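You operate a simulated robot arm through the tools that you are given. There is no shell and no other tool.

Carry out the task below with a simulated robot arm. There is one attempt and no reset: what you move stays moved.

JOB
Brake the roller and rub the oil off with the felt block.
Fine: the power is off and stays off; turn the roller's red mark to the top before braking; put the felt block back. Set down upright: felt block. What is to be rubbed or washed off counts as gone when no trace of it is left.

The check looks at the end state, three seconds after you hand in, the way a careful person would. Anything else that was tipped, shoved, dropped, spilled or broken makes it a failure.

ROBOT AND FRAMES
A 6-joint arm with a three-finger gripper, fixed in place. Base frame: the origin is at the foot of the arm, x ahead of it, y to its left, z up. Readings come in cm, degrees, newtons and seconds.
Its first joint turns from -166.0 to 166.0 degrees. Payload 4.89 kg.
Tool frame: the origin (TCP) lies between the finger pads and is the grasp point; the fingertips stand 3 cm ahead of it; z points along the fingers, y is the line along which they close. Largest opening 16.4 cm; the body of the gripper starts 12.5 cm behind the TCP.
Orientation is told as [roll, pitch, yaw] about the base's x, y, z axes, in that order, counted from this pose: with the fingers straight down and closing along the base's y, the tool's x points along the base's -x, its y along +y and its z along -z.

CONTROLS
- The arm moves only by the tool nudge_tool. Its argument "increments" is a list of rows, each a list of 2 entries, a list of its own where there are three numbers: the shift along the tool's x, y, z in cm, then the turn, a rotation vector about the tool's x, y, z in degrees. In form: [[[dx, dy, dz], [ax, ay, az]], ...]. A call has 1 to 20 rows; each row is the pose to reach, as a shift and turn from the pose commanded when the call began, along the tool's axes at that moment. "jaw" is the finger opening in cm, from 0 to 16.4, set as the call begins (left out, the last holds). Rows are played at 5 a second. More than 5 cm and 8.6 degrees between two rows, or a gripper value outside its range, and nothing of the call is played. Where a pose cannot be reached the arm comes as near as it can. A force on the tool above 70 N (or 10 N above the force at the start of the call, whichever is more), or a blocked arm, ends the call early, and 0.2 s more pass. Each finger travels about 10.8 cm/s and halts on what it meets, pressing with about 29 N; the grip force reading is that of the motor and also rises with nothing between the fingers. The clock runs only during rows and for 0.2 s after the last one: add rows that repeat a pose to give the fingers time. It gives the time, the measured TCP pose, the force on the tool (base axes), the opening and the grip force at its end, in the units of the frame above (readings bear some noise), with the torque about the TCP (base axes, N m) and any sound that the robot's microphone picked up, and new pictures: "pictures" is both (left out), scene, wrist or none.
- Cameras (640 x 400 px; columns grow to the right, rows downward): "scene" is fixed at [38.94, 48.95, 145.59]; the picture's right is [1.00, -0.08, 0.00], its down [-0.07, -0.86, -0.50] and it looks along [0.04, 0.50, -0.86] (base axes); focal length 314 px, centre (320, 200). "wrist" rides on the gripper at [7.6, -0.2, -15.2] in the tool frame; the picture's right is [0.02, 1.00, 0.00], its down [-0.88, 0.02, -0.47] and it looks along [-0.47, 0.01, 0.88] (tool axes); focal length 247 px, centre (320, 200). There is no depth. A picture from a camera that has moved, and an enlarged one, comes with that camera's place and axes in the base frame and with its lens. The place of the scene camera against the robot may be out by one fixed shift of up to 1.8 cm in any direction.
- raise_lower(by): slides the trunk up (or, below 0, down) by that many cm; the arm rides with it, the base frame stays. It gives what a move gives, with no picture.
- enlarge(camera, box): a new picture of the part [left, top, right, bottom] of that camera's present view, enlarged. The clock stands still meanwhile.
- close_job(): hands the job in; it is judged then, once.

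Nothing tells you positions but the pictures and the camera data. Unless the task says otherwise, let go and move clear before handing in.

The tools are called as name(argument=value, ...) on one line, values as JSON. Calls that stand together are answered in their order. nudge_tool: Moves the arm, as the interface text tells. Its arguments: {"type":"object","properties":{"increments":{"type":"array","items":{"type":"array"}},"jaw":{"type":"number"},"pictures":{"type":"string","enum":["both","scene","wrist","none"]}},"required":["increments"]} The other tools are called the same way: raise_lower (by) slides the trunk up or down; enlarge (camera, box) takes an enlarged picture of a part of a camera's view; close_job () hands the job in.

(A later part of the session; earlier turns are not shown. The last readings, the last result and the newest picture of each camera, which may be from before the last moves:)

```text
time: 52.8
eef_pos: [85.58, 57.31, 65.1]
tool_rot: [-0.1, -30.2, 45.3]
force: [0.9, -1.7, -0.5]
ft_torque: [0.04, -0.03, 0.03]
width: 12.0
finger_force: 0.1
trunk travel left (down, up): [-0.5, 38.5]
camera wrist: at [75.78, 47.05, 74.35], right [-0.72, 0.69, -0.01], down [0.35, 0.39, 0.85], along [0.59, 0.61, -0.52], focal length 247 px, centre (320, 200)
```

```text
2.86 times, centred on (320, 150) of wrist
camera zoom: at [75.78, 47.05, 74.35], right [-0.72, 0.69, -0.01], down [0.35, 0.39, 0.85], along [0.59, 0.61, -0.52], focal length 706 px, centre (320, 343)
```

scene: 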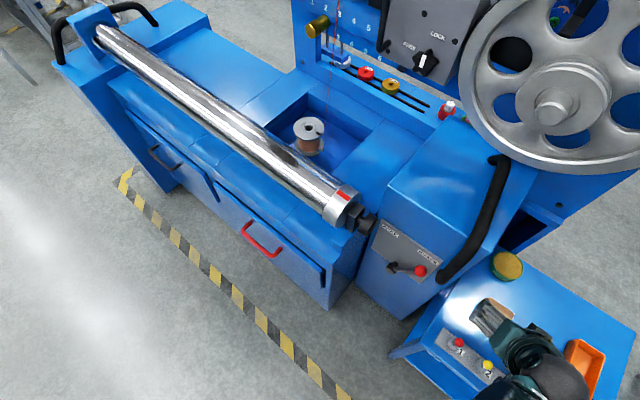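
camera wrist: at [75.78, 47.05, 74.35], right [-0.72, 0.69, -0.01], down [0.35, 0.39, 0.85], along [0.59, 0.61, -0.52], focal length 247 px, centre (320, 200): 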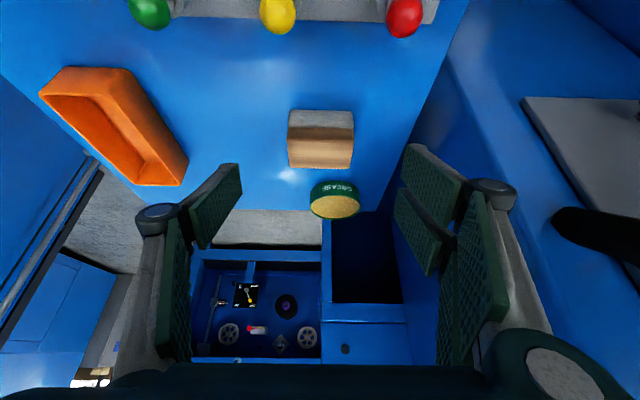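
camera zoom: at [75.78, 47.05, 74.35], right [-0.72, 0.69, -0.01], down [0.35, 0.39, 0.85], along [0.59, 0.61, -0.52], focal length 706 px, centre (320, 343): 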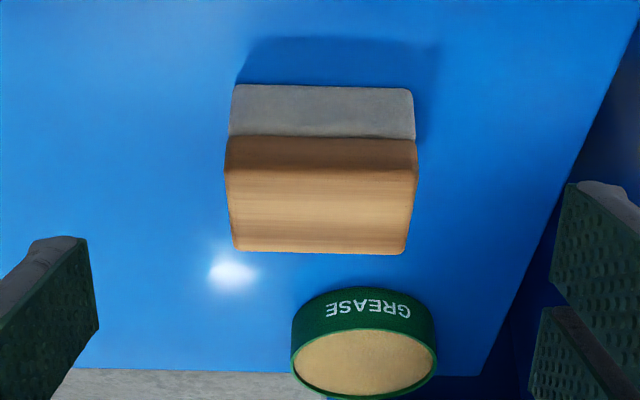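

The fingers are aligned and centred on the block. I'll go straight in along the tool axis.

nudge_tool(increments=[[[0, 0, 4], [0, 0, 0]], [[0, 0, 8], [0, 0, 0]], [[0, 0, 10.5], [0, 0, 0]], [[0, 0, 11.8], [0, 0, 0]], [[0, 0, 11.8], [0, 0, 0]]])

enlarge(camera="wrist", box=[200, 100, 440, 280])

enlarge(camera="scene", box=[420, 240, 600, 370])

```text
time: 54.0
eef_pos: [89.99, 61.6, 55.04]
tool_rot: [-0.2, -30.2, 45.3]
force: [-0.4, 0.4, 0.3]
ft_torque: [0.01, -0.03, -0.01]
width: 12.02
finger_force: 0.0
trunk travel left (down, up): [-0.5, 38.5]
camera wrist: at [80.04, 51.3, 64.21], right [-0.72, 0.69, -0.01], down [0.35, 0.39, 0.85], along [0.59, 0.61, -0.52], focal length 247 px, centre (320, 200)
```

scene: 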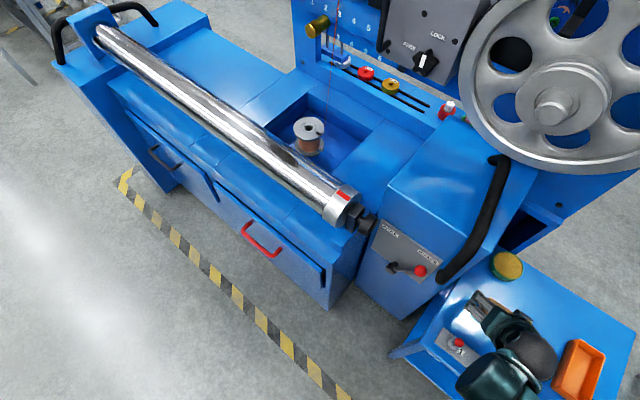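
wrist: 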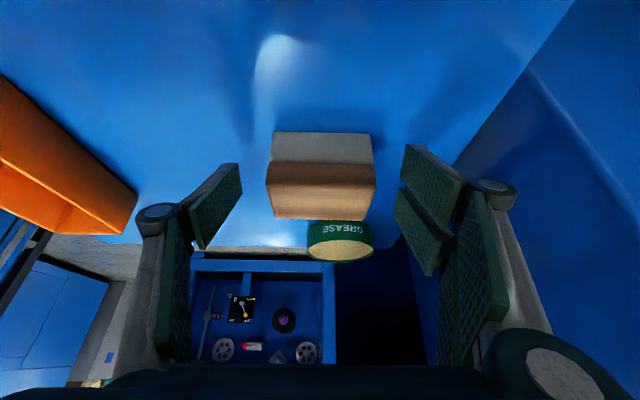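

```text
2.22 times, centred on (320, 190) of wrist
camera zoom: at [80.04, 51.3, 64.21], right [-0.72, 0.69, -0.01], down [0.35, 0.39, 0.85], along [0.59, 0.61, -0.52], focal length 549 px, centre (320, 222)
```

zoom: 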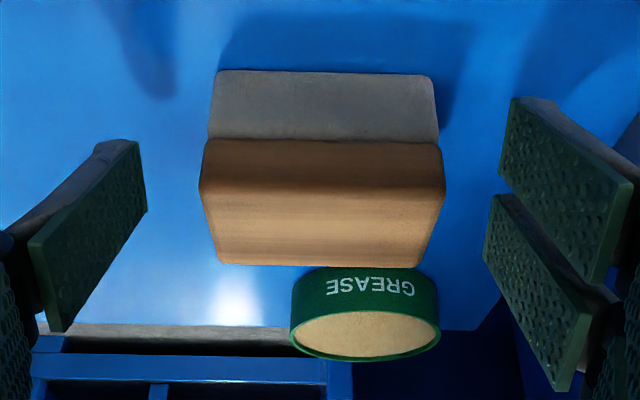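

```text
3.08 times, centred on (510, 305) of scene
camera zoom: at [38.94, 48.95, 145.59], right [1.0, -0.08, 0.0], down [-0.07, -0.86, -0.5], along [0.04, 0.5, -0.86], focal length 967 px, centre (-265, -123)
```

zoom: 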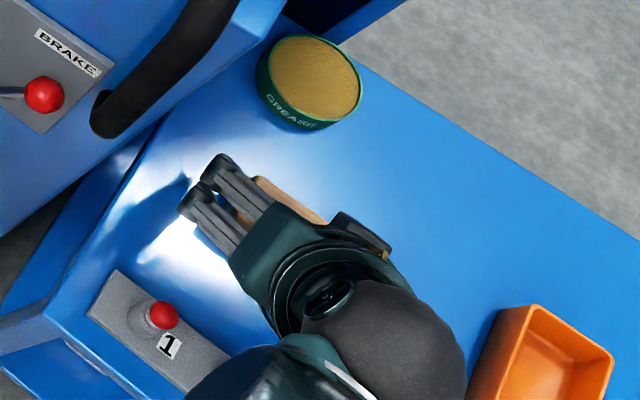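

The block sits cleanly between the fingers with no contact yet. I'll close on it.

nudge_tool(increments=[[[0, 0, 0], [0, 0, 0]], [[0, 0, 0], [0, 0, 0]], [[0, 0, 0], [0, 0, 0]], [[0, 0, 0], [0, 0, 0]], [[0, 0, 0], [0, 0, 0]]], jaw=5, pictures="wrist")

enlarge(camera="wrist", box=[200, 100, 440, 280])

```text
time: 55.2
eef_pos: [89.93, 61.56, 54.97]
tool_rot: [-0.1, -30.1, 45.2]
force: [-0.9, 1.1, 0.4]
ft_torque: [0.12, 0.03, -0.02]
width: 7.44
finger_force: 28.8
trunk travel left (down, up): [-0.5, 38.5]
camera wrist: at [80.04, 51.3, 64.21], right [-0.72, 0.69, -0.01], down [0.35, 0.39, 0.85], along [0.59, 0.61, -0.52], focal length 247 px, centre (320, 200)
```

wrist: 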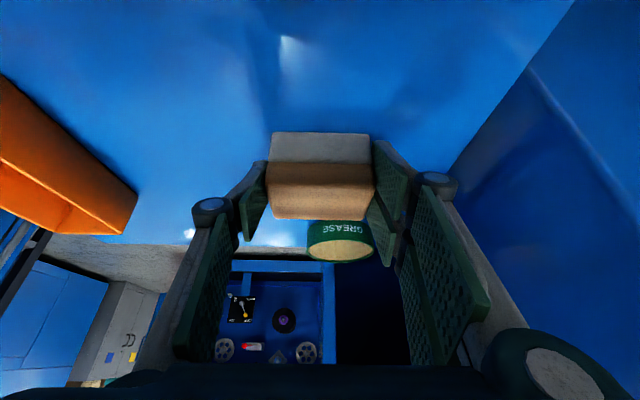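

```text
2.22 times, centred on (320, 190) of wrist
camera zoom: at [80.04, 51.3, 64.21], right [-0.72, 0.69, -0.01], down [0.35, 0.39, 0.85], along [0.59, 0.61, -0.52], focal length 549 px, centre (320, 222)
```

zoom: 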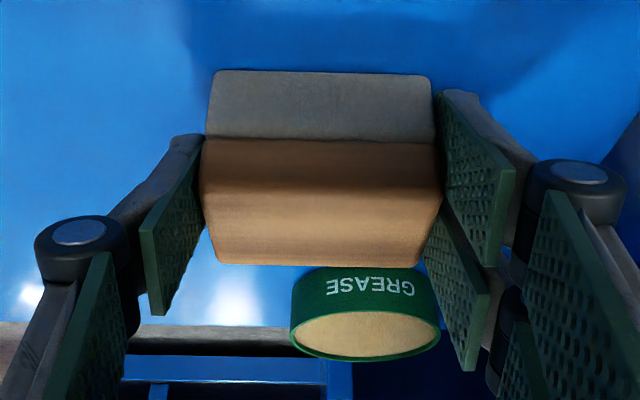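

The block is gripped (width 7.44 cm, 29 N). I'll note the pose (89.95, 61.6, 55.0; tilt 30.1°, yaw 45.2°) for putting it back, then lift straight up on the trunk.

raise_lower(by=10)

nudge_tool(increments=[[[0, 0, 0], [0, 0, 0]]])

enlarge(camera="wrist", box=[200, 100, 440, 280])

```text
time: 56.5
eef_pos: [90.0, 61.54, 64.95]
tool_rot: [-0.1, -30.2, 45.3]
force: [-1.0, 1.0, -0.7]
ft_torque: [-0.02, -0.02, 0.01]
width: 7.42
finger_force: 29.4
trunk travel left (down, up): [-10.5, 28.5]
```

```text
time: 56.9
eef_pos: [89.89, 61.66, 64.84]
tool_rot: [-0.1, -30.2, 45.3]
force: [0.1, 0.8, 0.3]
ft_torque: [-0.04, 0.01, 0.01]
width: 7.46
finger_force: 28.9
trunk travel left (down, up): [-10.5, 28.5]
camera wrist: at [80.05, 51.3, 74.2], right [-0.72, 0.69, -0.01], down [0.35, 0.39, 0.85], along [0.59, 0.61, -0.52], focal length 247 px, centre (320, 200)
```

scene: 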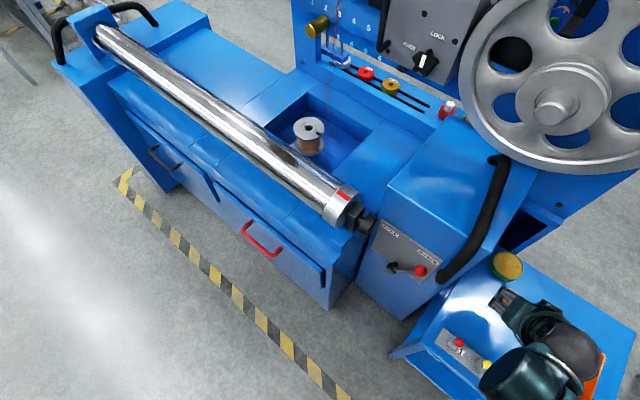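
wrist: 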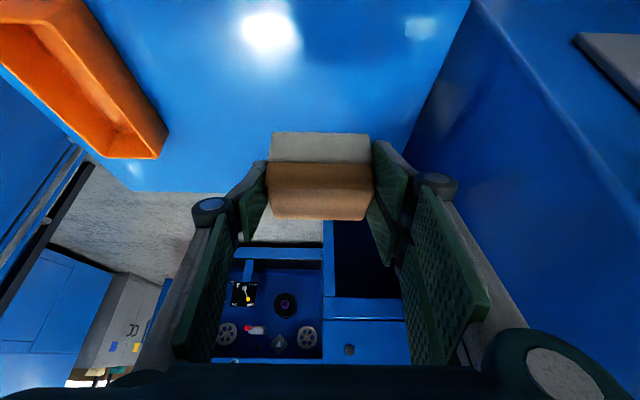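

```text
2.22 times, centred on (320, 190) of wrist
camera zoom: at [80.05, 51.3, 74.2], right [-0.72, 0.69, -0.01], down [0.35, 0.39, 0.85], along [0.59, 0.61, -0.52], focal length 549 px, centre (320, 222)
```

zoom: 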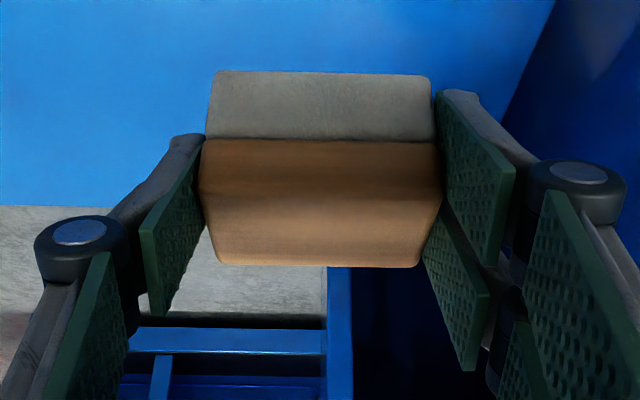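

The block is lifted and holding steady. I'll raise the trunk further, then carry it back and across in front of the machine.

raise_lower(by=24)

nudge_tool(increments=[[[2.5, 0, -3], [0, 0, 0]], [[5, 0, -6], [0, 0, 0]], [[7.5, 0, -9], [0, 0, 0]], [[10, 0, -12], [0, 0, 0]], [[12.5, 0, -15], [0, 0, 0]], [[15, 0, -18], [0, 0, 0]], [[15, 0, -18], [0, 0, 0]]])

```text
time: 59.4
eef_pos: [89.87, 61.6, 88.89]
tool_rot: [0.0, -30.2, 45.2]
force: [0.1, 0.4, -1.0]
ft_torque: [-0.03, 0.0, -0.01]
width: 7.47
finger_force: 28.7
trunk travel left (down, up): [-34.5, 4.5]
```

```text
time: 61.0
eef_pos: [74.22, 45.88, 96.89]
tool_rot: [-0.2, -30.2, 45.3]
force: [-0.9, -0.9, 0.1]
ft_torque: [0.04, -0.05, 0.0]
width: 7.43
finger_force: 29.2
trunk travel left (down, up): [-34.5, 4.5]
camera wrist: at [64.39, 35.63, 106.08], right [-0.72, 0.69, -0.01], down [0.35, 0.39, 0.85], along [0.59, 0.61, -0.52], focal length 247 px, centre (320, 200)
```

scene: 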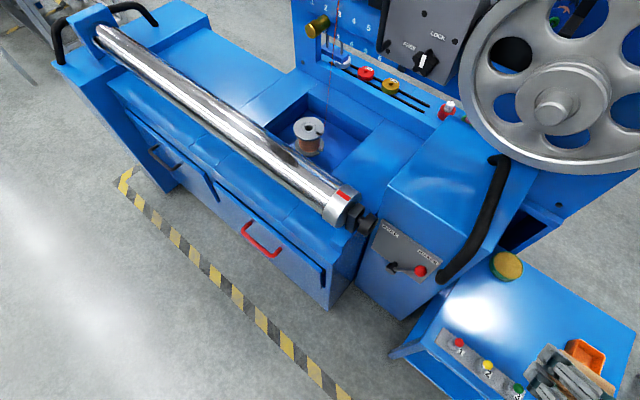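
wrist: 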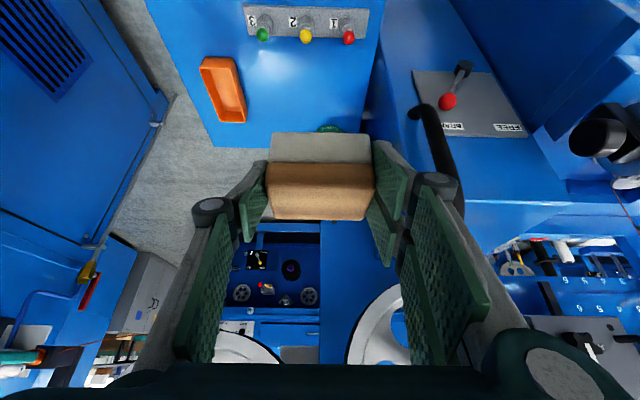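

nudge_tool(increments=[[[0, 4, 0], [0, 0, 0]], [[0, 8, 0], [0, 0, 0]], [[0, 12, 0], [0, 0, 0]], [[0, 16, 0], [0, 0, 0]], [[0, 20, 0], [0, 0, 0]], [[0, 24, 0], [0, 0, 0]], [[0, 28, 0], [0, 0, 0]], [[0, 32, 0], [0, 0, 0]], [[0, 36, 0], [0, 0, 0]], [[0, 40, 0], [0, 0, 0]], [[0, 44, 0], [0, 0, 0]], [[0, 48, 0], [0, 0, 0]], [[0, 52, 0], [0, 0, 0]], [[0, 56, 0], [0, 0, 0]], [[0, 60, 0], [0, 0, 0]], [[0, 64, 0], [0, 0, 0]], [[0, 68, 0], [0, 0, 0]], [[0, 68, 0], [0, 0, 0]]])

```text
time: 64.8
eef_pos: [25.94, 93.9, 96.8]
tool_rot: [0.0, -30.3, 45.4]
force: [0.7, 0.7, -0.9]
ft_torque: [-0.07, -0.04, -0.03]
width: 7.47
finger_force: 29.3
trunk travel left (down, up): [-34.5, 4.5]
camera wrist: at [16.09, 83.47, 106.11], right [-0.72, 0.69, -0.01], down [0.35, 0.39, 0.85], along [0.59, 0.61, -0.52], focal length 247 px, centre (320, 200)
```

scene: 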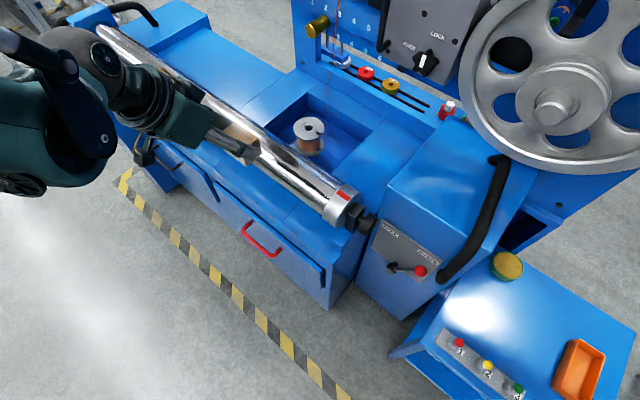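
wrist: 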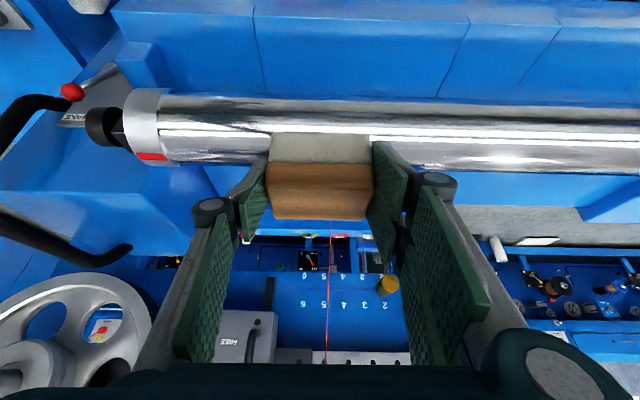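

I'm in front of the oil patch now. I'll check its position from this view before bringing the felt over it.

enlarge(camera="wrist", box=[130, 70, 450, 230])

enlarge(camera="scene", box=[200, 100, 360, 220])

```text
2.00 times, centred on (290, 150) of wrist
camera zoom: at [16.09, 83.47, 106.11], right [-0.72, 0.69, -0.01], down [0.35, 0.39, 0.85], along [0.59, 0.61, -0.52], focal length 494 px, centre (380, 300)
```

zoom: 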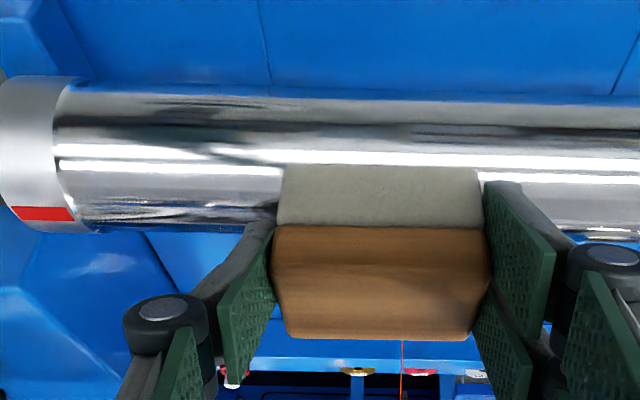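

```text
3.33 times, centred on (280, 160) of scene
camera zoom: at [38.94, 48.95, 145.59], right [1.0, -0.08, 0.0], down [-0.07, -0.86, -0.5], along [0.04, 0.5, -0.86], focal length 1047 px, centre (453, 333)
```

zoom: 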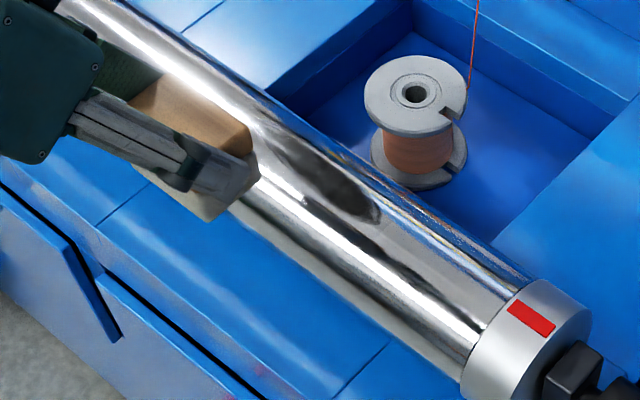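

The patch lies at about s = −55 to −40.5. I'll advance so the felt is above the roller's top line, staying clear in height.

nudge_tool(increments=[[[-2, 0, 1.2], [0, 0, 0]], [[-4, 0, 2.3], [0, 0, 0]], [[-6, 0, 3.5], [0, 0, 0]], [[-8, 0, 4.65], [0, 0, 0]], [[-8, 0, 4.65], [0, 0, 0]]])

enlarge(camera="scene", box=[200, 80, 360, 200])

```text
time: 66.0
eef_pos: [32.63, 100.42, 96.79]
tool_rot: [0.0, -30.1, 45.3]
force: [0.6, 0.8, -0.6]
ft_torque: [-0.01, 0.0, -0.01]
width: 7.44
finger_force: 29.3
trunk travel left (down, up): [-34.5, 4.5]
camera wrist: at [22.78, 90.06, 106.05], right [-0.72, 0.69, -0.01], down [0.35, 0.39, 0.85], along [0.59, 0.61, -0.52], focal length 247 px, centre (320, 200)
```

scene: 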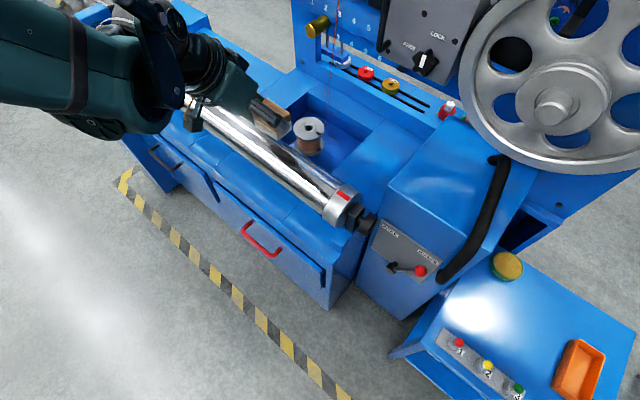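
wrist: 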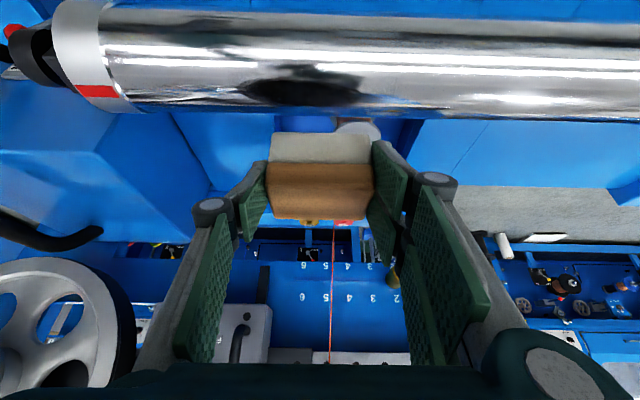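

```text
3.33 times, centred on (280, 140) of scene
camera zoom: at [38.94, 48.95, 145.59], right [1.0, -0.08, 0.0], down [-0.07, -0.86, -0.5], along [0.04, 0.5, -0.86], focal length 1047 px, centre (453, 400)
```

zoom: 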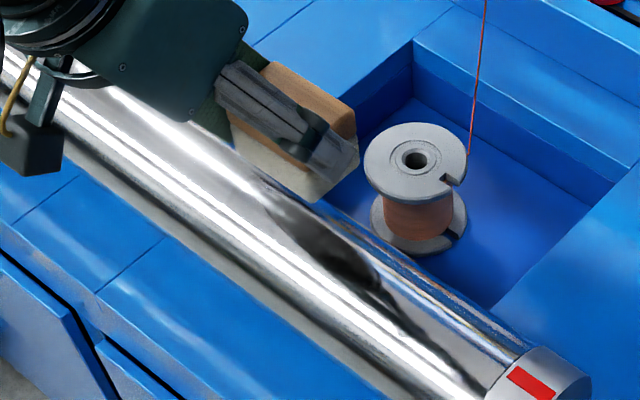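

enlarge(camera="wrist", box=[200, 30, 420, 150])

```text
2.91 times, centred on (310, 90) of wrist
camera zoom: at [22.78, 90.06, 106.05], right [-0.72, 0.69, -0.01], down [0.35, 0.39, 0.85], along [0.59, 0.61, -0.52], focal length 718 px, centre (349, 520)
```

zoom: 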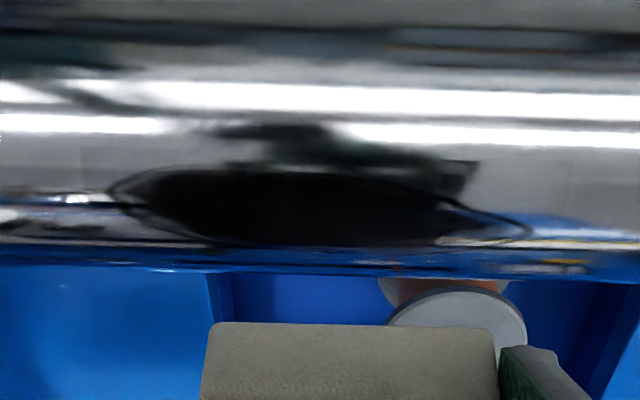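

The patch is confirmed (s −54 to −39.5, about −17° to +22° around the top). I'll lower the felt to just above the roller, then feel for contact in small steps.

nudge_tool(increments=[[[1.2, 0, 2.1], [0, 0, 0]], [[2.4, 0, 4.15], [0, 0, 0]], [[3.4, 0, 5.9], [0, 0, 0]], [[3.4, 0, 5.9], [0, 0, 0]]], pictures="none")

nudge_tool(increments=[[[0.1, 0, 0.17], [0, 0, 0]], [[0.2, 0, 0.35], [0, 0, 0]], [[0.25, 0, 0.43], [0, 0, 0]], [[0.25, 0, 0.43], [0, 0, 0]]])

```text
time: 67.0
eef_pos: [32.68, 100.41, 89.96]
tool_rot: [-0.2, -30.2, 45.4]
force: [1.7, 0.0, -0.9]
ft_torque: [-0.04, -0.01, 0.01]
width: 7.42
finger_force: 28.9
trunk travel left (down, up): [-34.5, 4.5]
```

```text
time: 68.0
eef_pos: [32.67, 100.37, 89.83]
tool_rot: [0.0, -30.3, 45.3]
force: [6.6, 6.8, 35.0]
ft_torque: [0.49, -0.52, 0.02]
width: 7.44
finger_force: 28.6
trunk travel left (down, up): [-34.5, 4.5]
camera wrist: at [22.78, 90.0, 99.04], right [-0.72, 0.69, -0.01], down [0.35, 0.38, 0.85], along [0.59, 0.61, -0.52], focal length 247 px, centre (320, 200)
```

scene: 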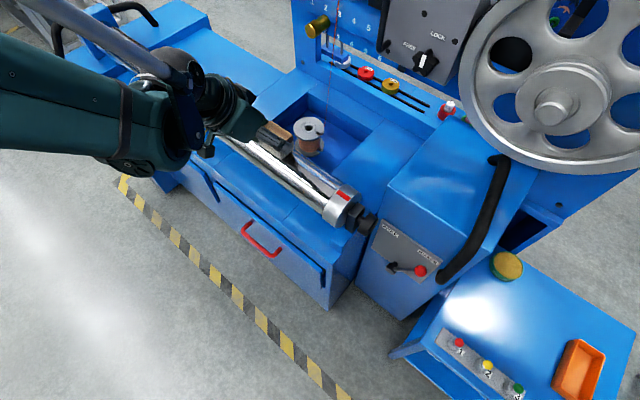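
wrist: 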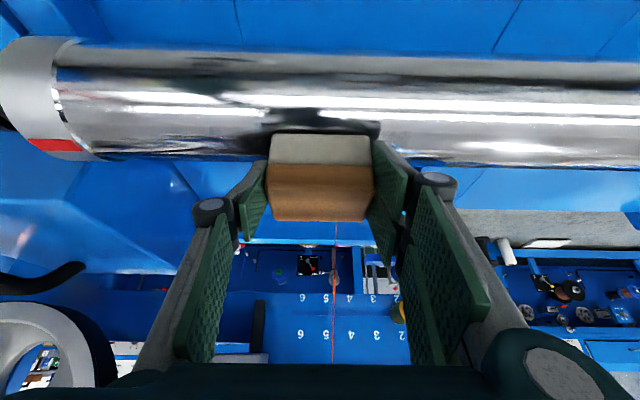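

The felt is pressing on the roller's top (35 N at TCP z 89.8). I'll ease the pressure a little and rub back and forth along the roller over the patch.

nudge_tool(increments=[[[-0.08, 0, -0.15], [0, 0, 0]], [[-0.08, -2, -0.15], [0, 0, 0]], [[-0.08, -4, -0.15], [0, 0, 0]], [[-0.08, -6, -0.15], [0, 0, 0]], [[-0.08, -7, -0.15], [0, 0, 0]], [[-0.08, -5, -0.15], [0, 0, 0]], [[-0.08, -3, -0.15], [0, 0, 0]], [[-0.08, -1, -0.15], [0, 0, 0]], [[-0.08, 1, -0.15], [0, 0, 0]], [[-0.08, 3, -0.15], [0, 0, 0]], [[-0.08, 5, -0.15], [0, 0, 0]], [[-0.08, 6, -0.15], [0, 0, 0]], [[-0.08, 4, -0.15], [0, 0, 0]], [[-0.08, 2, -0.15], [0, 0, 0]], [[-0.08, 0, -0.15], [0, 0, 0]]])

enlarge(camera="wrist", box=[200, 60, 440, 200])

enlarge(camera="scene", box=[200, 90, 360, 210])

```text
time: 71.2
eef_pos: [32.43, 100.23, 89.81]
tool_rot: [0.0, -30.2, 45.3]
force: [-0.9, 0.9, 9.1]
ft_torque: [0.1, 0.05, 0.08]
width: 7.45
finger_force: 28.9
trunk travel left (down, up): [-34.5, 4.5]
camera wrist: at [22.61, 89.95, 99.07], right [-0.72, 0.69, -0.01], down [0.35, 0.39, 0.85], along [0.59, 0.61, -0.52], focal length 247 px, centre (320, 200)
```

scene: 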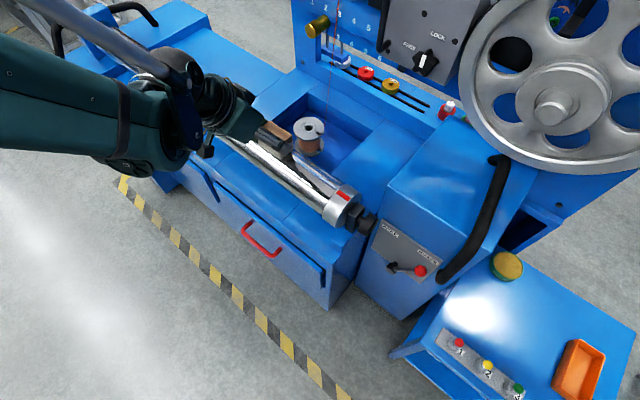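
wrist: 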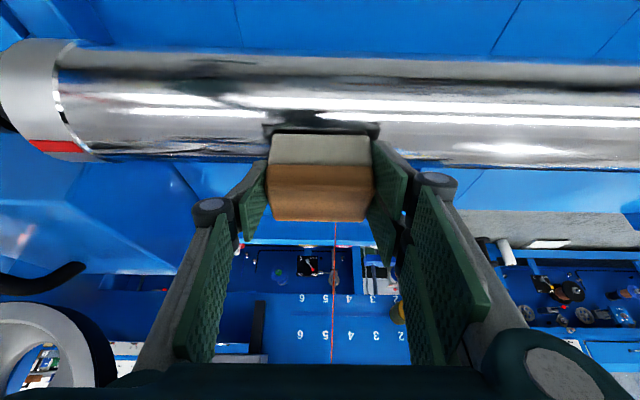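

```text
2.67 times, centred on (320, 130) of wrist
camera zoom: at [22.61, 89.95, 99.07], right [-0.72, 0.69, -0.01], down [0.35, 0.39, 0.85], along [0.59, 0.61, -0.52], focal length 659 px, centre (320, 387)
```

zoom: 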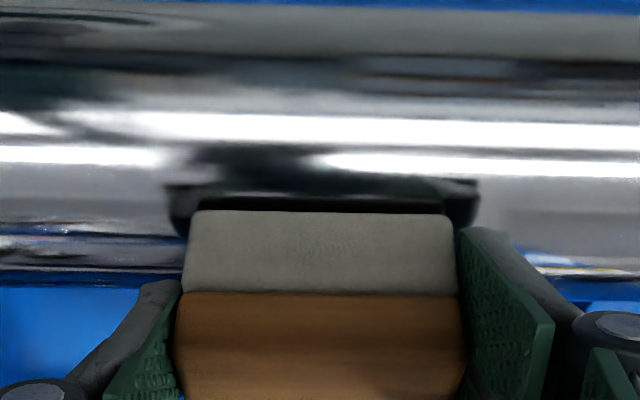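

```text
3.33 times, centred on (280, 150) of scene
camera zoom: at [38.94, 48.95, 145.59], right [1.0, -0.08, 0.0], down [-0.07, -0.86, -0.5], along [0.04, 0.5, -0.86], focal length 1047 px, centre (453, 367)
```

zoom: 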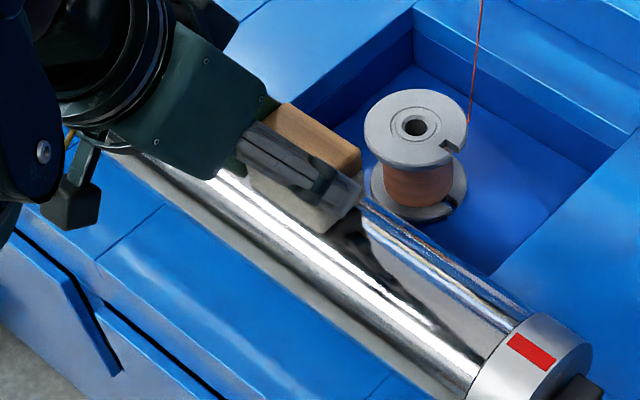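

I'll lift off to see how much oil is left.

nudge_tool(increments=[[[-1.2, 0, -2.1], [0, 0, 0]], [[-2.4, 0, -4.15], [0, 0, 0]], [[-3.5, 0, -6.0], [0, 0, 0]], [[-3.5, 0, -6.0], [0, 0, 0]]])

enlarge(camera="wrist", box=[200, 30, 420, 150])

enlarge(camera="scene", box=[200, 90, 360, 210])

```text
time: 72.2
eef_pos: [32.74, 100.34, 96.7]
tool_rot: [-0.1, -30.2, 45.3]
force: [-0.4, -0.1, -1.7]
ft_torque: [0.05, 0.0, 0.0]
width: 7.44
finger_force: 28.4
trunk travel left (down, up): [-34.5, 4.5]
camera wrist: at [22.76, 90.0, 105.96], right [-0.72, 0.69, -0.01], down [0.35, 0.39, 0.85], along [0.59, 0.61, -0.52], focal length 247 px, centre (320, 200)
```

scene: 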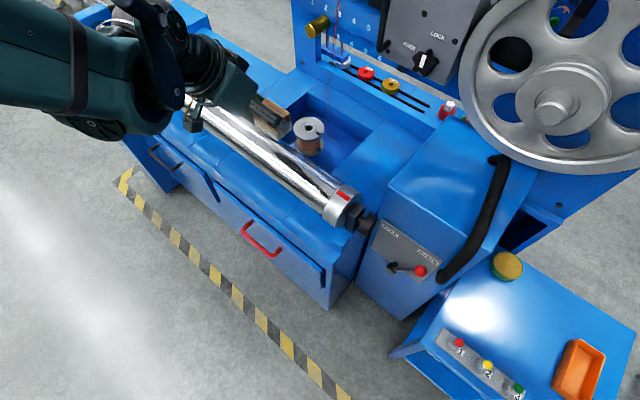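
wrist: 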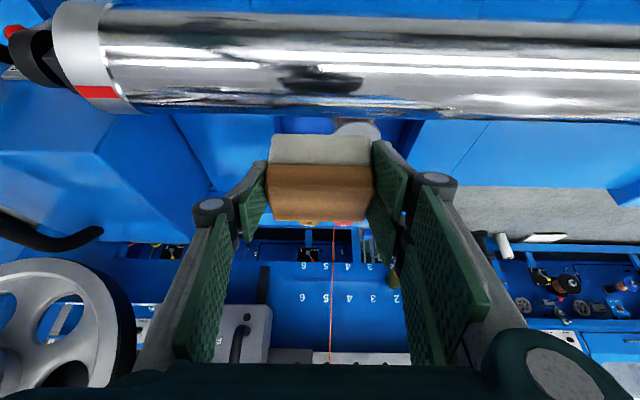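

```text
2.91 times, centred on (310, 90) of wrist
camera zoom: at [22.76, 90.0, 105.96], right [-0.72, 0.69, -0.01], down [0.35, 0.39, 0.85], along [0.59, 0.61, -0.52], focal length 718 px, centre (349, 520)
```

zoom: 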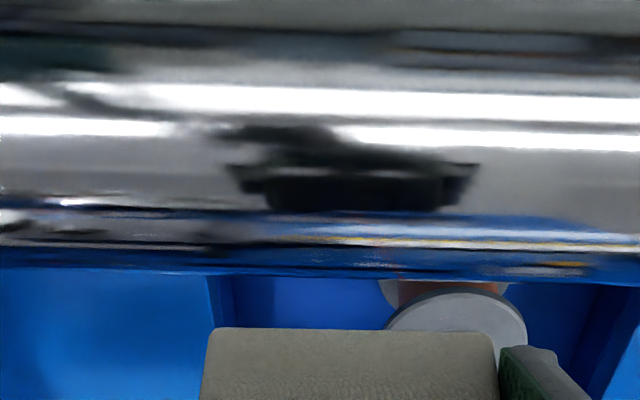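

```text
3.33 times, centred on (280, 150) of scene
camera zoom: at [38.94, 48.95, 145.59], right [1.0, -0.08, 0.0], down [-0.07, -0.86, -0.5], along [0.04, 0.5, -0.86], focal length 1047 px, centre (453, 367)
```

zoom: 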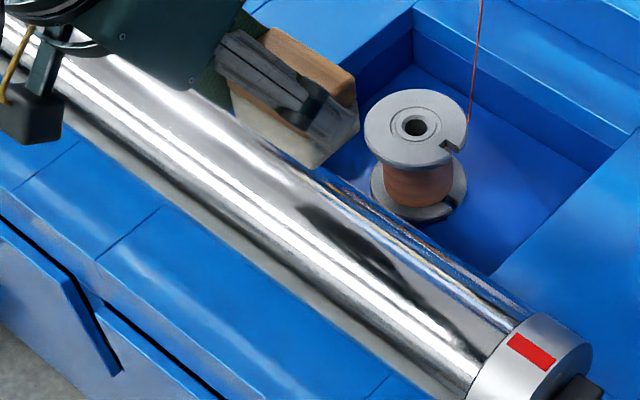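

The patch looks gone, and the dark shape left looks like the gripper's own reflection. I'll back away fully to check the bare roller.

nudge_tool(increments=[[[1.5, 0, -4], [0, 0, 0]], [[4.5, 0, -7.5], [0, 0, 0]], [[8, 0, -10], [0, 0, 0]], [[11, 0, -13], [0, 0, 0]], [[14, 0, -16], [0, 0, 0]], [[14, 0, -16], [0, 0, 0]]])

enlarge(camera="wrist", box=[160, 60, 480, 220])

enlarge(camera="scene", box=[180, 80, 360, 210])

```text
time: 73.6
eef_pos: [18.21, 85.68, 103.47]
tool_rot: [0.0, -30.2, 45.3]
force: [-1.4, 0.1, -0.5]
ft_torque: [0.09, 0.0, 0.03]
width: 7.45
finger_force: 29.2
trunk travel left (down, up): [-34.5, 4.5]
camera wrist: at [8.43, 75.43, 112.73], right [-0.72, 0.69, -0.01], down [0.35, 0.39, 0.85], along [0.59, 0.61, -0.52], focal length 247 px, centre (320, 200)
```

scene: 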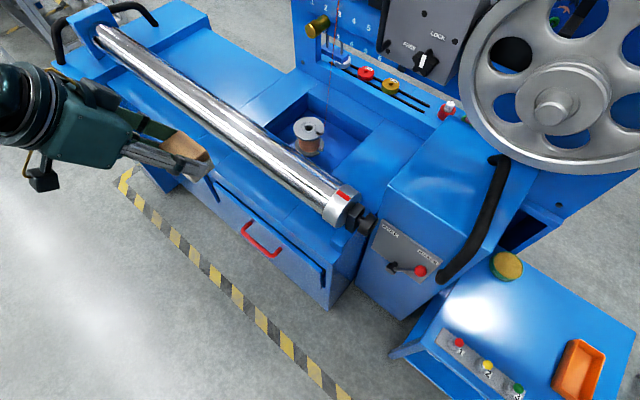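
wrist: 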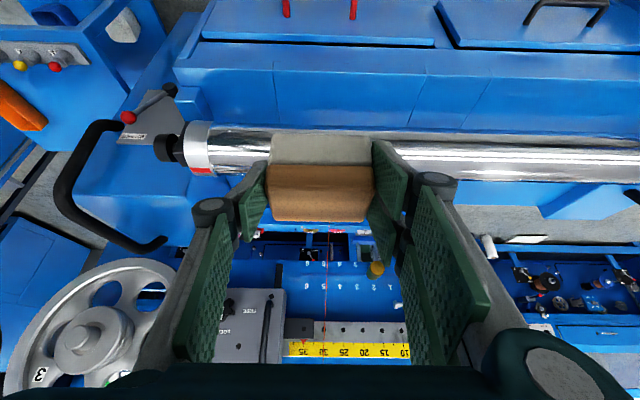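

```text
2.00 times, centred on (320, 140) of wrist
camera zoom: at [8.43, 75.43, 112.73], right [-0.72, 0.69, -0.01], down [0.35, 0.39, 0.85], along [0.59, 0.61, -0.52], focal length 494 px, centre (320, 320)
```

zoom: 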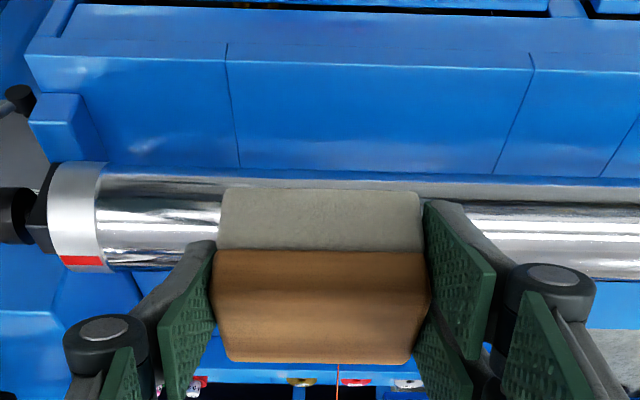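

```text
3.08 times, centred on (270, 145) of scene
camera zoom: at [38.94, 48.95, 145.59], right [1.0, -0.08, 0.0], down [-0.07, -0.86, -0.5], along [0.04, 0.5, -0.86], focal length 967 px, centre (474, 369)
```

zoom: 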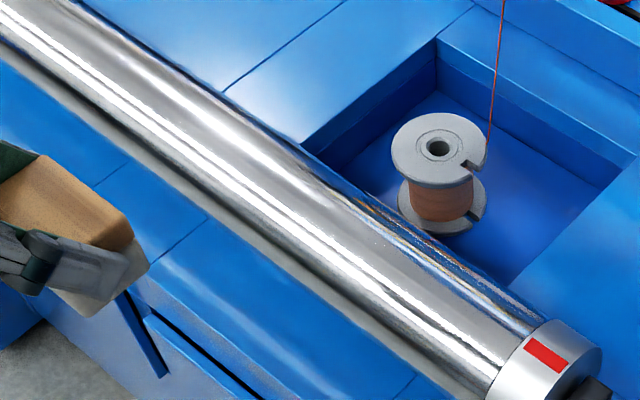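

The roller looks clean from the scene camera. I'll zoom in further to look for any faint leftover trace, including the back edge of the patch.

enlarge(camera="scene", box=[240, 110, 310, 170])

enlarge(camera="scene", box=[290, 150, 350, 200])

enlarge(camera="scene", box=[180, 60, 260, 130])

```text
6.67 times, centred on (275, 140) of scene
camera zoom: at [38.94, 48.95, 145.59], right [1.0, -0.08, 0.0], down [-0.07, -0.86, -0.5], along [0.04, 0.5, -0.86], focal length 2094 px, centre (620, 600)
```

zoom: 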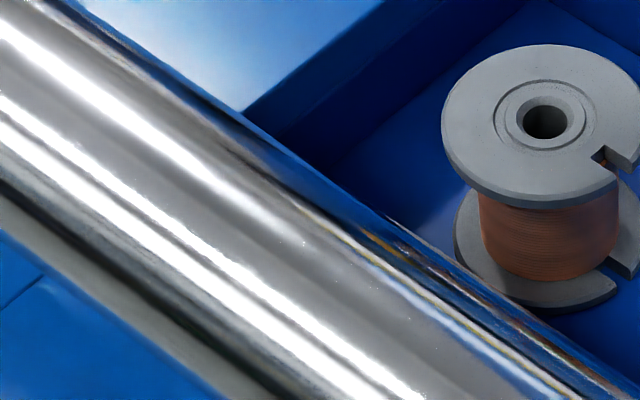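

```text
8.00 times, centred on (320, 175) of scene
camera zoom: at [38.94, 48.95, 145.59], right [1.0, -0.08, 0.0], down [-0.07, -0.86, -0.5], along [0.04, 0.5, -0.86], focal length 2513 px, centre (320, 400)
```

zoom: 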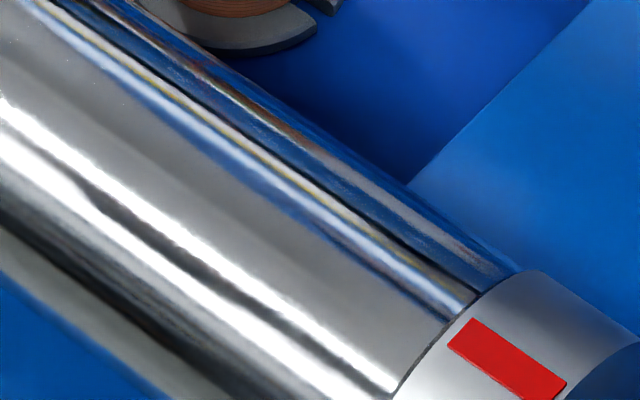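

```text
5.71 times, centred on (220, 95) of scene
camera zoom: at [38.94, 48.95, 145.59], right [1.0, -0.08, 0.0], down [-0.07, -0.86, -0.5], along [0.04, 0.5, -0.86], focal length 1795 px, centre (891, 800)
```

zoom: 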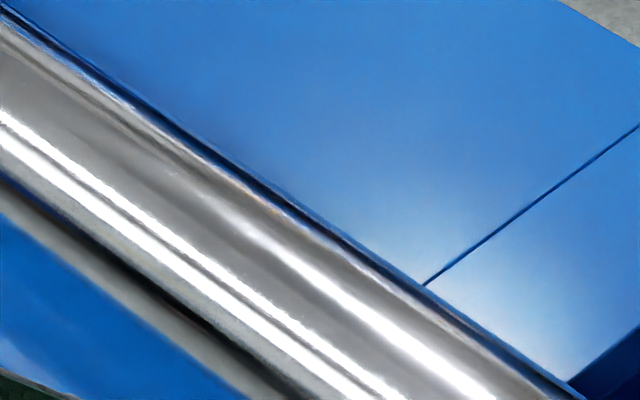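

No trace is visible. As a precaution I'll make one more rubbing pass over the same stretch before putting the block back.

nudge_tool(increments=[[[-3, 0, 3], [0, 0, 0]], [[-6, 0, 6], [0, 0, 0]], [[-9.5, 0, 8.5], [0, 0, 0]], [[-12.5, 0, 12], [0, 0, 0]], [[-14, 0, 16], [0, 0, 0]], [[-12.5, 0, 18.6], [0, 0, 0]], [[-11, 0, 21.2], [0, 0, 0]], [[-10.6, 0, 21.8], [0, 0, 0]], [[-10.6, 0, 21.8], [0, 0, 0]]], pictures="none")

nudge_tool(increments=[[[0.1, 0, 0.2], [0, 0, 0]], [[0.15, 0, 0.3], [0, 0, 0]], [[0.15, 0, 0.3], [0, 0, 0]]], pictures="none")

```text
time: 75.6
eef_pos: [32.57, 100.46, 90.06]
tool_rot: [0.0, -30.2, 45.3]
force: [0.3, 0.3, -1.2]
ft_torque: [-0.04, 0.0, 0.0]
width: 7.46
finger_force: 28.9
trunk travel left (down, up): [-34.5, 4.5]
```

```text
time: 76.4
eef_pos: [32.5, 100.27, 89.72]
tool_rot: [0.0, -30.2, 45.3]
force: [-3.8, 2.3, 15.9]
ft_torque: [0.17, 0.03, 0.05]
width: 7.45
finger_force: 28.9
trunk travel left (down, up): [-34.5, 4.5]
```

nudge_tool(increments=[[[0, -2, 0], [0, 0, 0]], [[0, -4, 0], [0, 0, 0]], [[0, -6, 0], [0, 0, 0]], [[0, -7.5, 0], [0, 0, 0]], [[0, -5.5, 0], [0, 0, 0]], [[0, -3.5, 0], [0, 0, 0]], [[0, -1.5, 0], [0, 0, 0]], [[0, 0.5, 0], [0, 0, 0]], [[0, 2.5, 0], [0, 0, 0]], [[0, 4.5, 0], [0, 0, 0]], [[0, 6.5, 0], [0, 0, 0]], [[0, 4.5, 0], [0, 0, 0]], [[0, 2.5, 0], [0, 0, 0]], [[0, 0.5, 0], [0, 0, 0]], [[0, -1.5, 0], [0, 0, 0]], [[0, -3.5, 0], [0, 0, 0]], [[0, -5.5, 0], [0, 0, 0]], [[0, -3, 0], [0, 0, 0]], [[0, 0, 0], [0, 0, 0]]], pictures="none")

nudge_tool(increments=[[[-1.2, 0, -2.1], [0, 0, 0]], [[-2.4, 0, -4.15], [0, 0, 0]], [[-3.6, 0, -6.3], [0, 0, 0]], [[-2.1, 0, -10.3], [0, 0, 0]], [[0.9, 0, -13.8], [0, 0, 0]], [[4.4, 0, -16.3], [0, 0, 0]], [[7.4, 0, -19.3], [0, 0, 0]], [[10.4, 0, -22.3], [0, 0, 0]], [[10.4, 0, -22.3], [0, 0, 0]]])

enlarge(camera="scene", box=[240, 110, 310, 170])

enlarge(camera="scene", box=[180, 80, 360, 210])

```text
time: 80.4
eef_pos: [32.58, 100.2, 89.82]
tool_rot: [-0.1, -30.1, 45.3]
force: [3.4, -4.9, 23.8]
ft_torque: [-0.15, -0.39, -0.1]
width: 7.46
finger_force: 28.8
trunk travel left (down, up): [-34.5, 4.5]
```

```text
time: 82.4
eef_pos: [18.29, 86.14, 103.69]
tool_rot: [-0.1, -30.3, 45.3]
force: [-0.3, -1.3, -0.3]
ft_torque: [0.1, 0.0, 0.01]
width: 7.45
finger_force: 29.3
trunk travel left (down, up): [-34.5, 4.5]
camera wrist: at [8.48, 75.85, 113.05], right [-0.72, 0.69, -0.01], down [0.35, 0.39, 0.85], along [0.59, 0.61, -0.52], focal length 247 px, centre (320, 200)
```

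scene: 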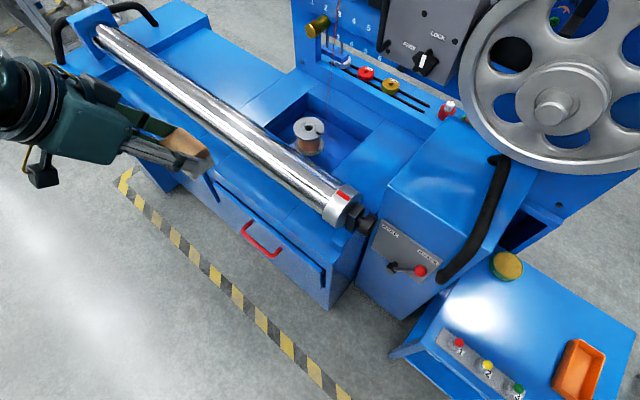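
wrist: 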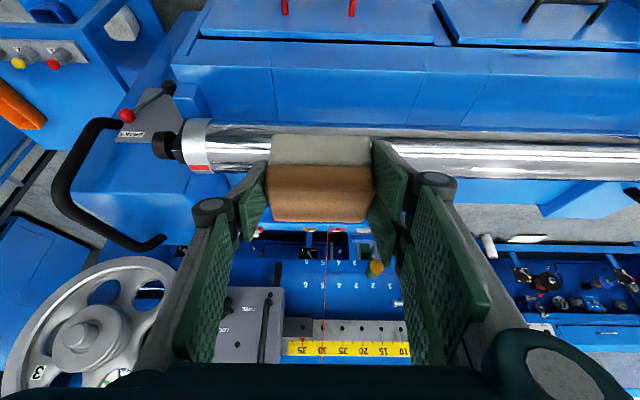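

```text
6.67 times, centred on (275, 140) of scene
camera zoom: at [38.94, 48.95, 145.59], right [1.0, -0.08, 0.0], down [-0.07, -0.86, -0.5], along [0.04, 0.5, -0.86], focal length 2094 px, centre (620, 600)
```

zoom: 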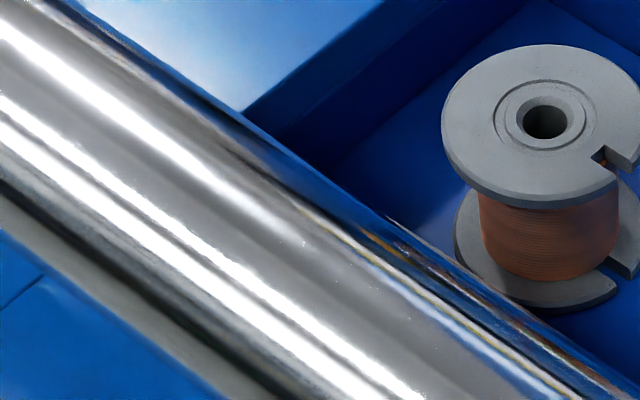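

```text
3.08 times, centred on (270, 145) of scene
camera zoom: at [38.94, 48.95, 145.59], right [1.0, -0.08, 0.0], down [-0.07, -0.86, -0.5], along [0.04, 0.5, -0.86], focal length 967 px, centre (474, 369)
```

zoom: 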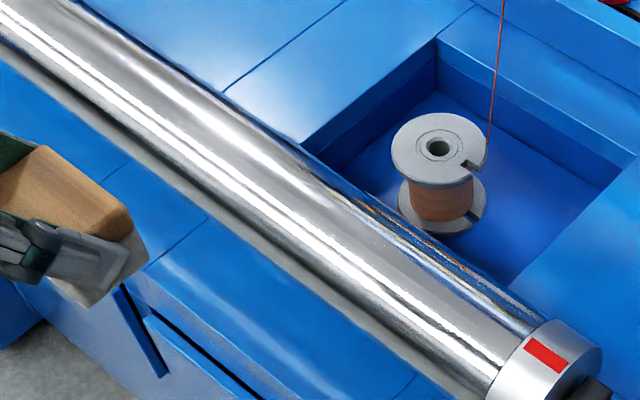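

The roller is clean and identical after the second pass, the mark is on top, and the lever is at BRAKE. Now I'll carry the block back along the same route to the table.

nudge_tool(increments=[[[-1.5, 0, 2.85], [0, 0, 0]], [[-3.05, 0, 5.7], [0, 0, 0]], [[-4.6, 0, 8.55], [0, 0, 0]], [[-6.1, 0, 11.4], [0, 0, 0]], [[-6.1, 0, 11.4], [0, 0, 0]]], pictures="none")

nudge_tool(increments=[[[0, -4, 0], [0, 0, 0]], [[0, -8, 0], [0, 0, 0]], [[0, -12, 0], [0, 0, 0]], [[0, -16, 0], [0, 0, 0]], [[0, -20, 0], [0, 0, 0]], [[0, -24, 0], [0, 0, 0]], [[0, -28, 0], [0, 0, 0]], [[0, -32, 0], [0, 0, 0]], [[0, -36, 0], [0, 0, 0]], [[0, -40, 0], [0, 0, 0]], [[0, -44, 0], [0, 0, 0]], [[0, -48, 0], [0, 0, 0]], [[0, -52, 0], [0, 0, 0]], [[0, -56, 0], [0, 0, 0]], [[0, -60, 0], [0, 0, 0]], [[0, -64, 0], [0, 0, 0]], [[0, -68, 0], [0, 0, 0]], [[0, -68, 0], [0, 0, 0]]])

```text
time: 83.6
eef_pos: [26.13, 93.83, 97.08]
tool_rot: [-0.1, -30.1, 45.4]
force: [0.5, 0.6, -1.1]
ft_torque: [-0.05, 0.02, -0.05]
width: 7.44
finger_force: 28.9
trunk travel left (down, up): [-34.5, 4.5]
```

```text
time: 87.4
eef_pos: [74.32, 45.9, 97.09]
tool_rot: [0.0, -30.1, 45.3]
force: [0.1, -0.5, -1.8]
ft_torque: [0.1, 0.03, 0.06]
width: 7.43
finger_force: 28.8
trunk travel left (down, up): [-34.5, 4.5]
camera wrist: at [64.52, 35.62, 106.23], right [-0.72, 0.69, -0.01], down [0.35, 0.39, 0.85], along [0.59, 0.61, -0.52], focal length 247 px, centre (320, 200)
```

scene: 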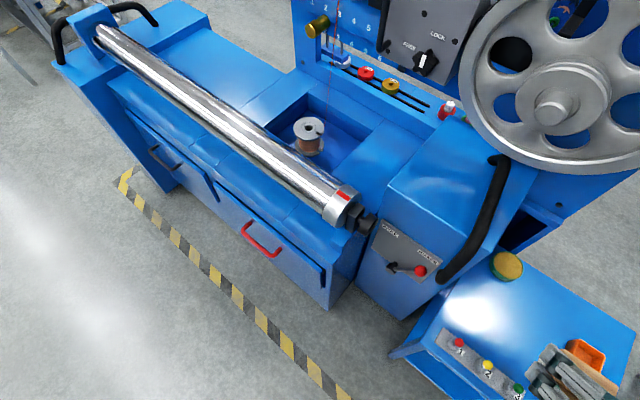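
wrist: 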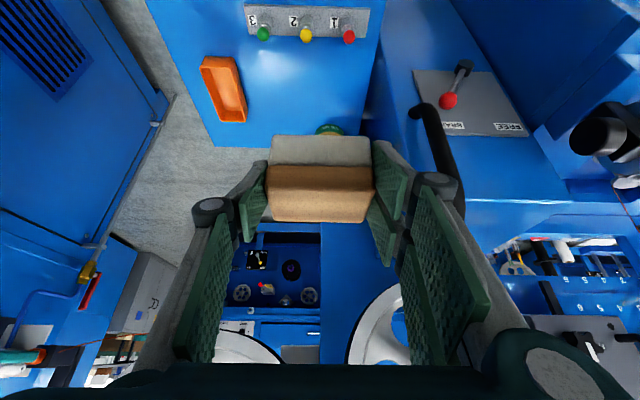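

nudge_tool(increments=[[[-2.5, 0, 3], [0, 0, 0]], [[-5, 0, 6], [0, 0, 0]], [[-7.5, 0, 9], [0, 0, 0]], [[-10, 0, 12], [0, 0, 0]], [[-12.5, 0, 15], [0, 0, 0]], [[-14.92, 0, 17.97], [0, 0, 0]], [[-14.92, 0, 17.97], [0, 0, 0]]])

enlarge(camera="wrist", box=[200, 100, 440, 280])

```text
time: 89.0
eef_pos: [89.95, 61.57, 88.59]
tool_rot: [-0.1, -30.2, 45.2]
force: [1.8, 0.1, -1.4]
ft_torque: [-0.02, 0.06, -0.01]
width: 7.45
finger_force: 29.2
trunk travel left (down, up): [-34.5, 4.5]
camera wrist: at [80.24, 51.25, 97.8], right [-0.72, 0.69, -0.01], down [0.35, 0.39, 0.85], along [0.59, 0.61, -0.52], focal length 247 px, centre (320, 200)
```

scene: 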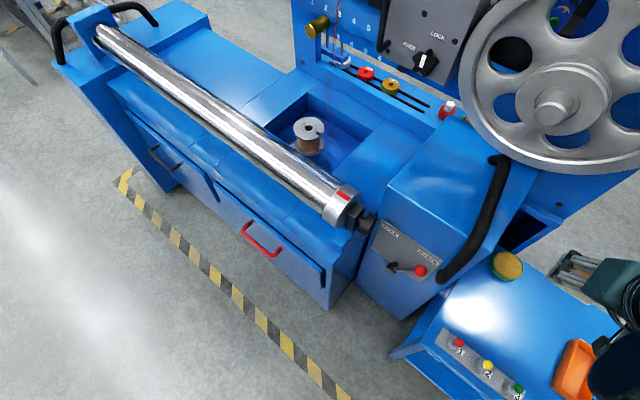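
wrist: 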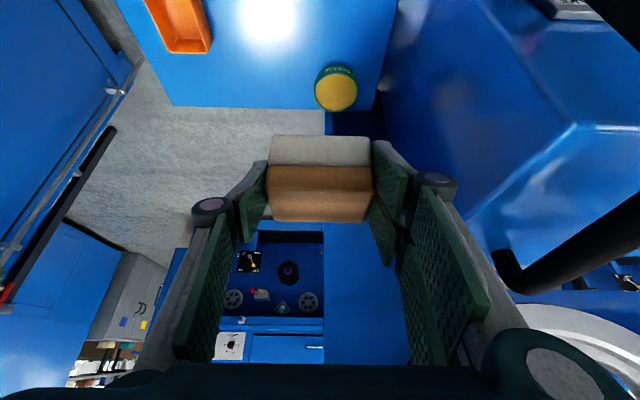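

```text
2.22 times, centred on (320, 190) of wrist
camera zoom: at [80.24, 51.25, 97.8], right [-0.72, 0.69, -0.01], down [0.35, 0.39, 0.85], along [0.59, 0.61, -0.52], focal length 549 px, centre (320, 222)
```

zoom: 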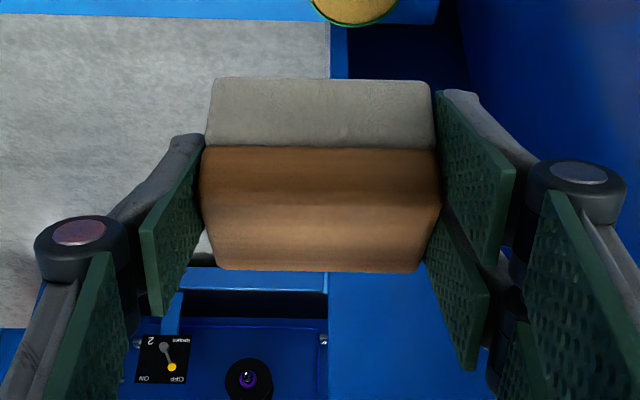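

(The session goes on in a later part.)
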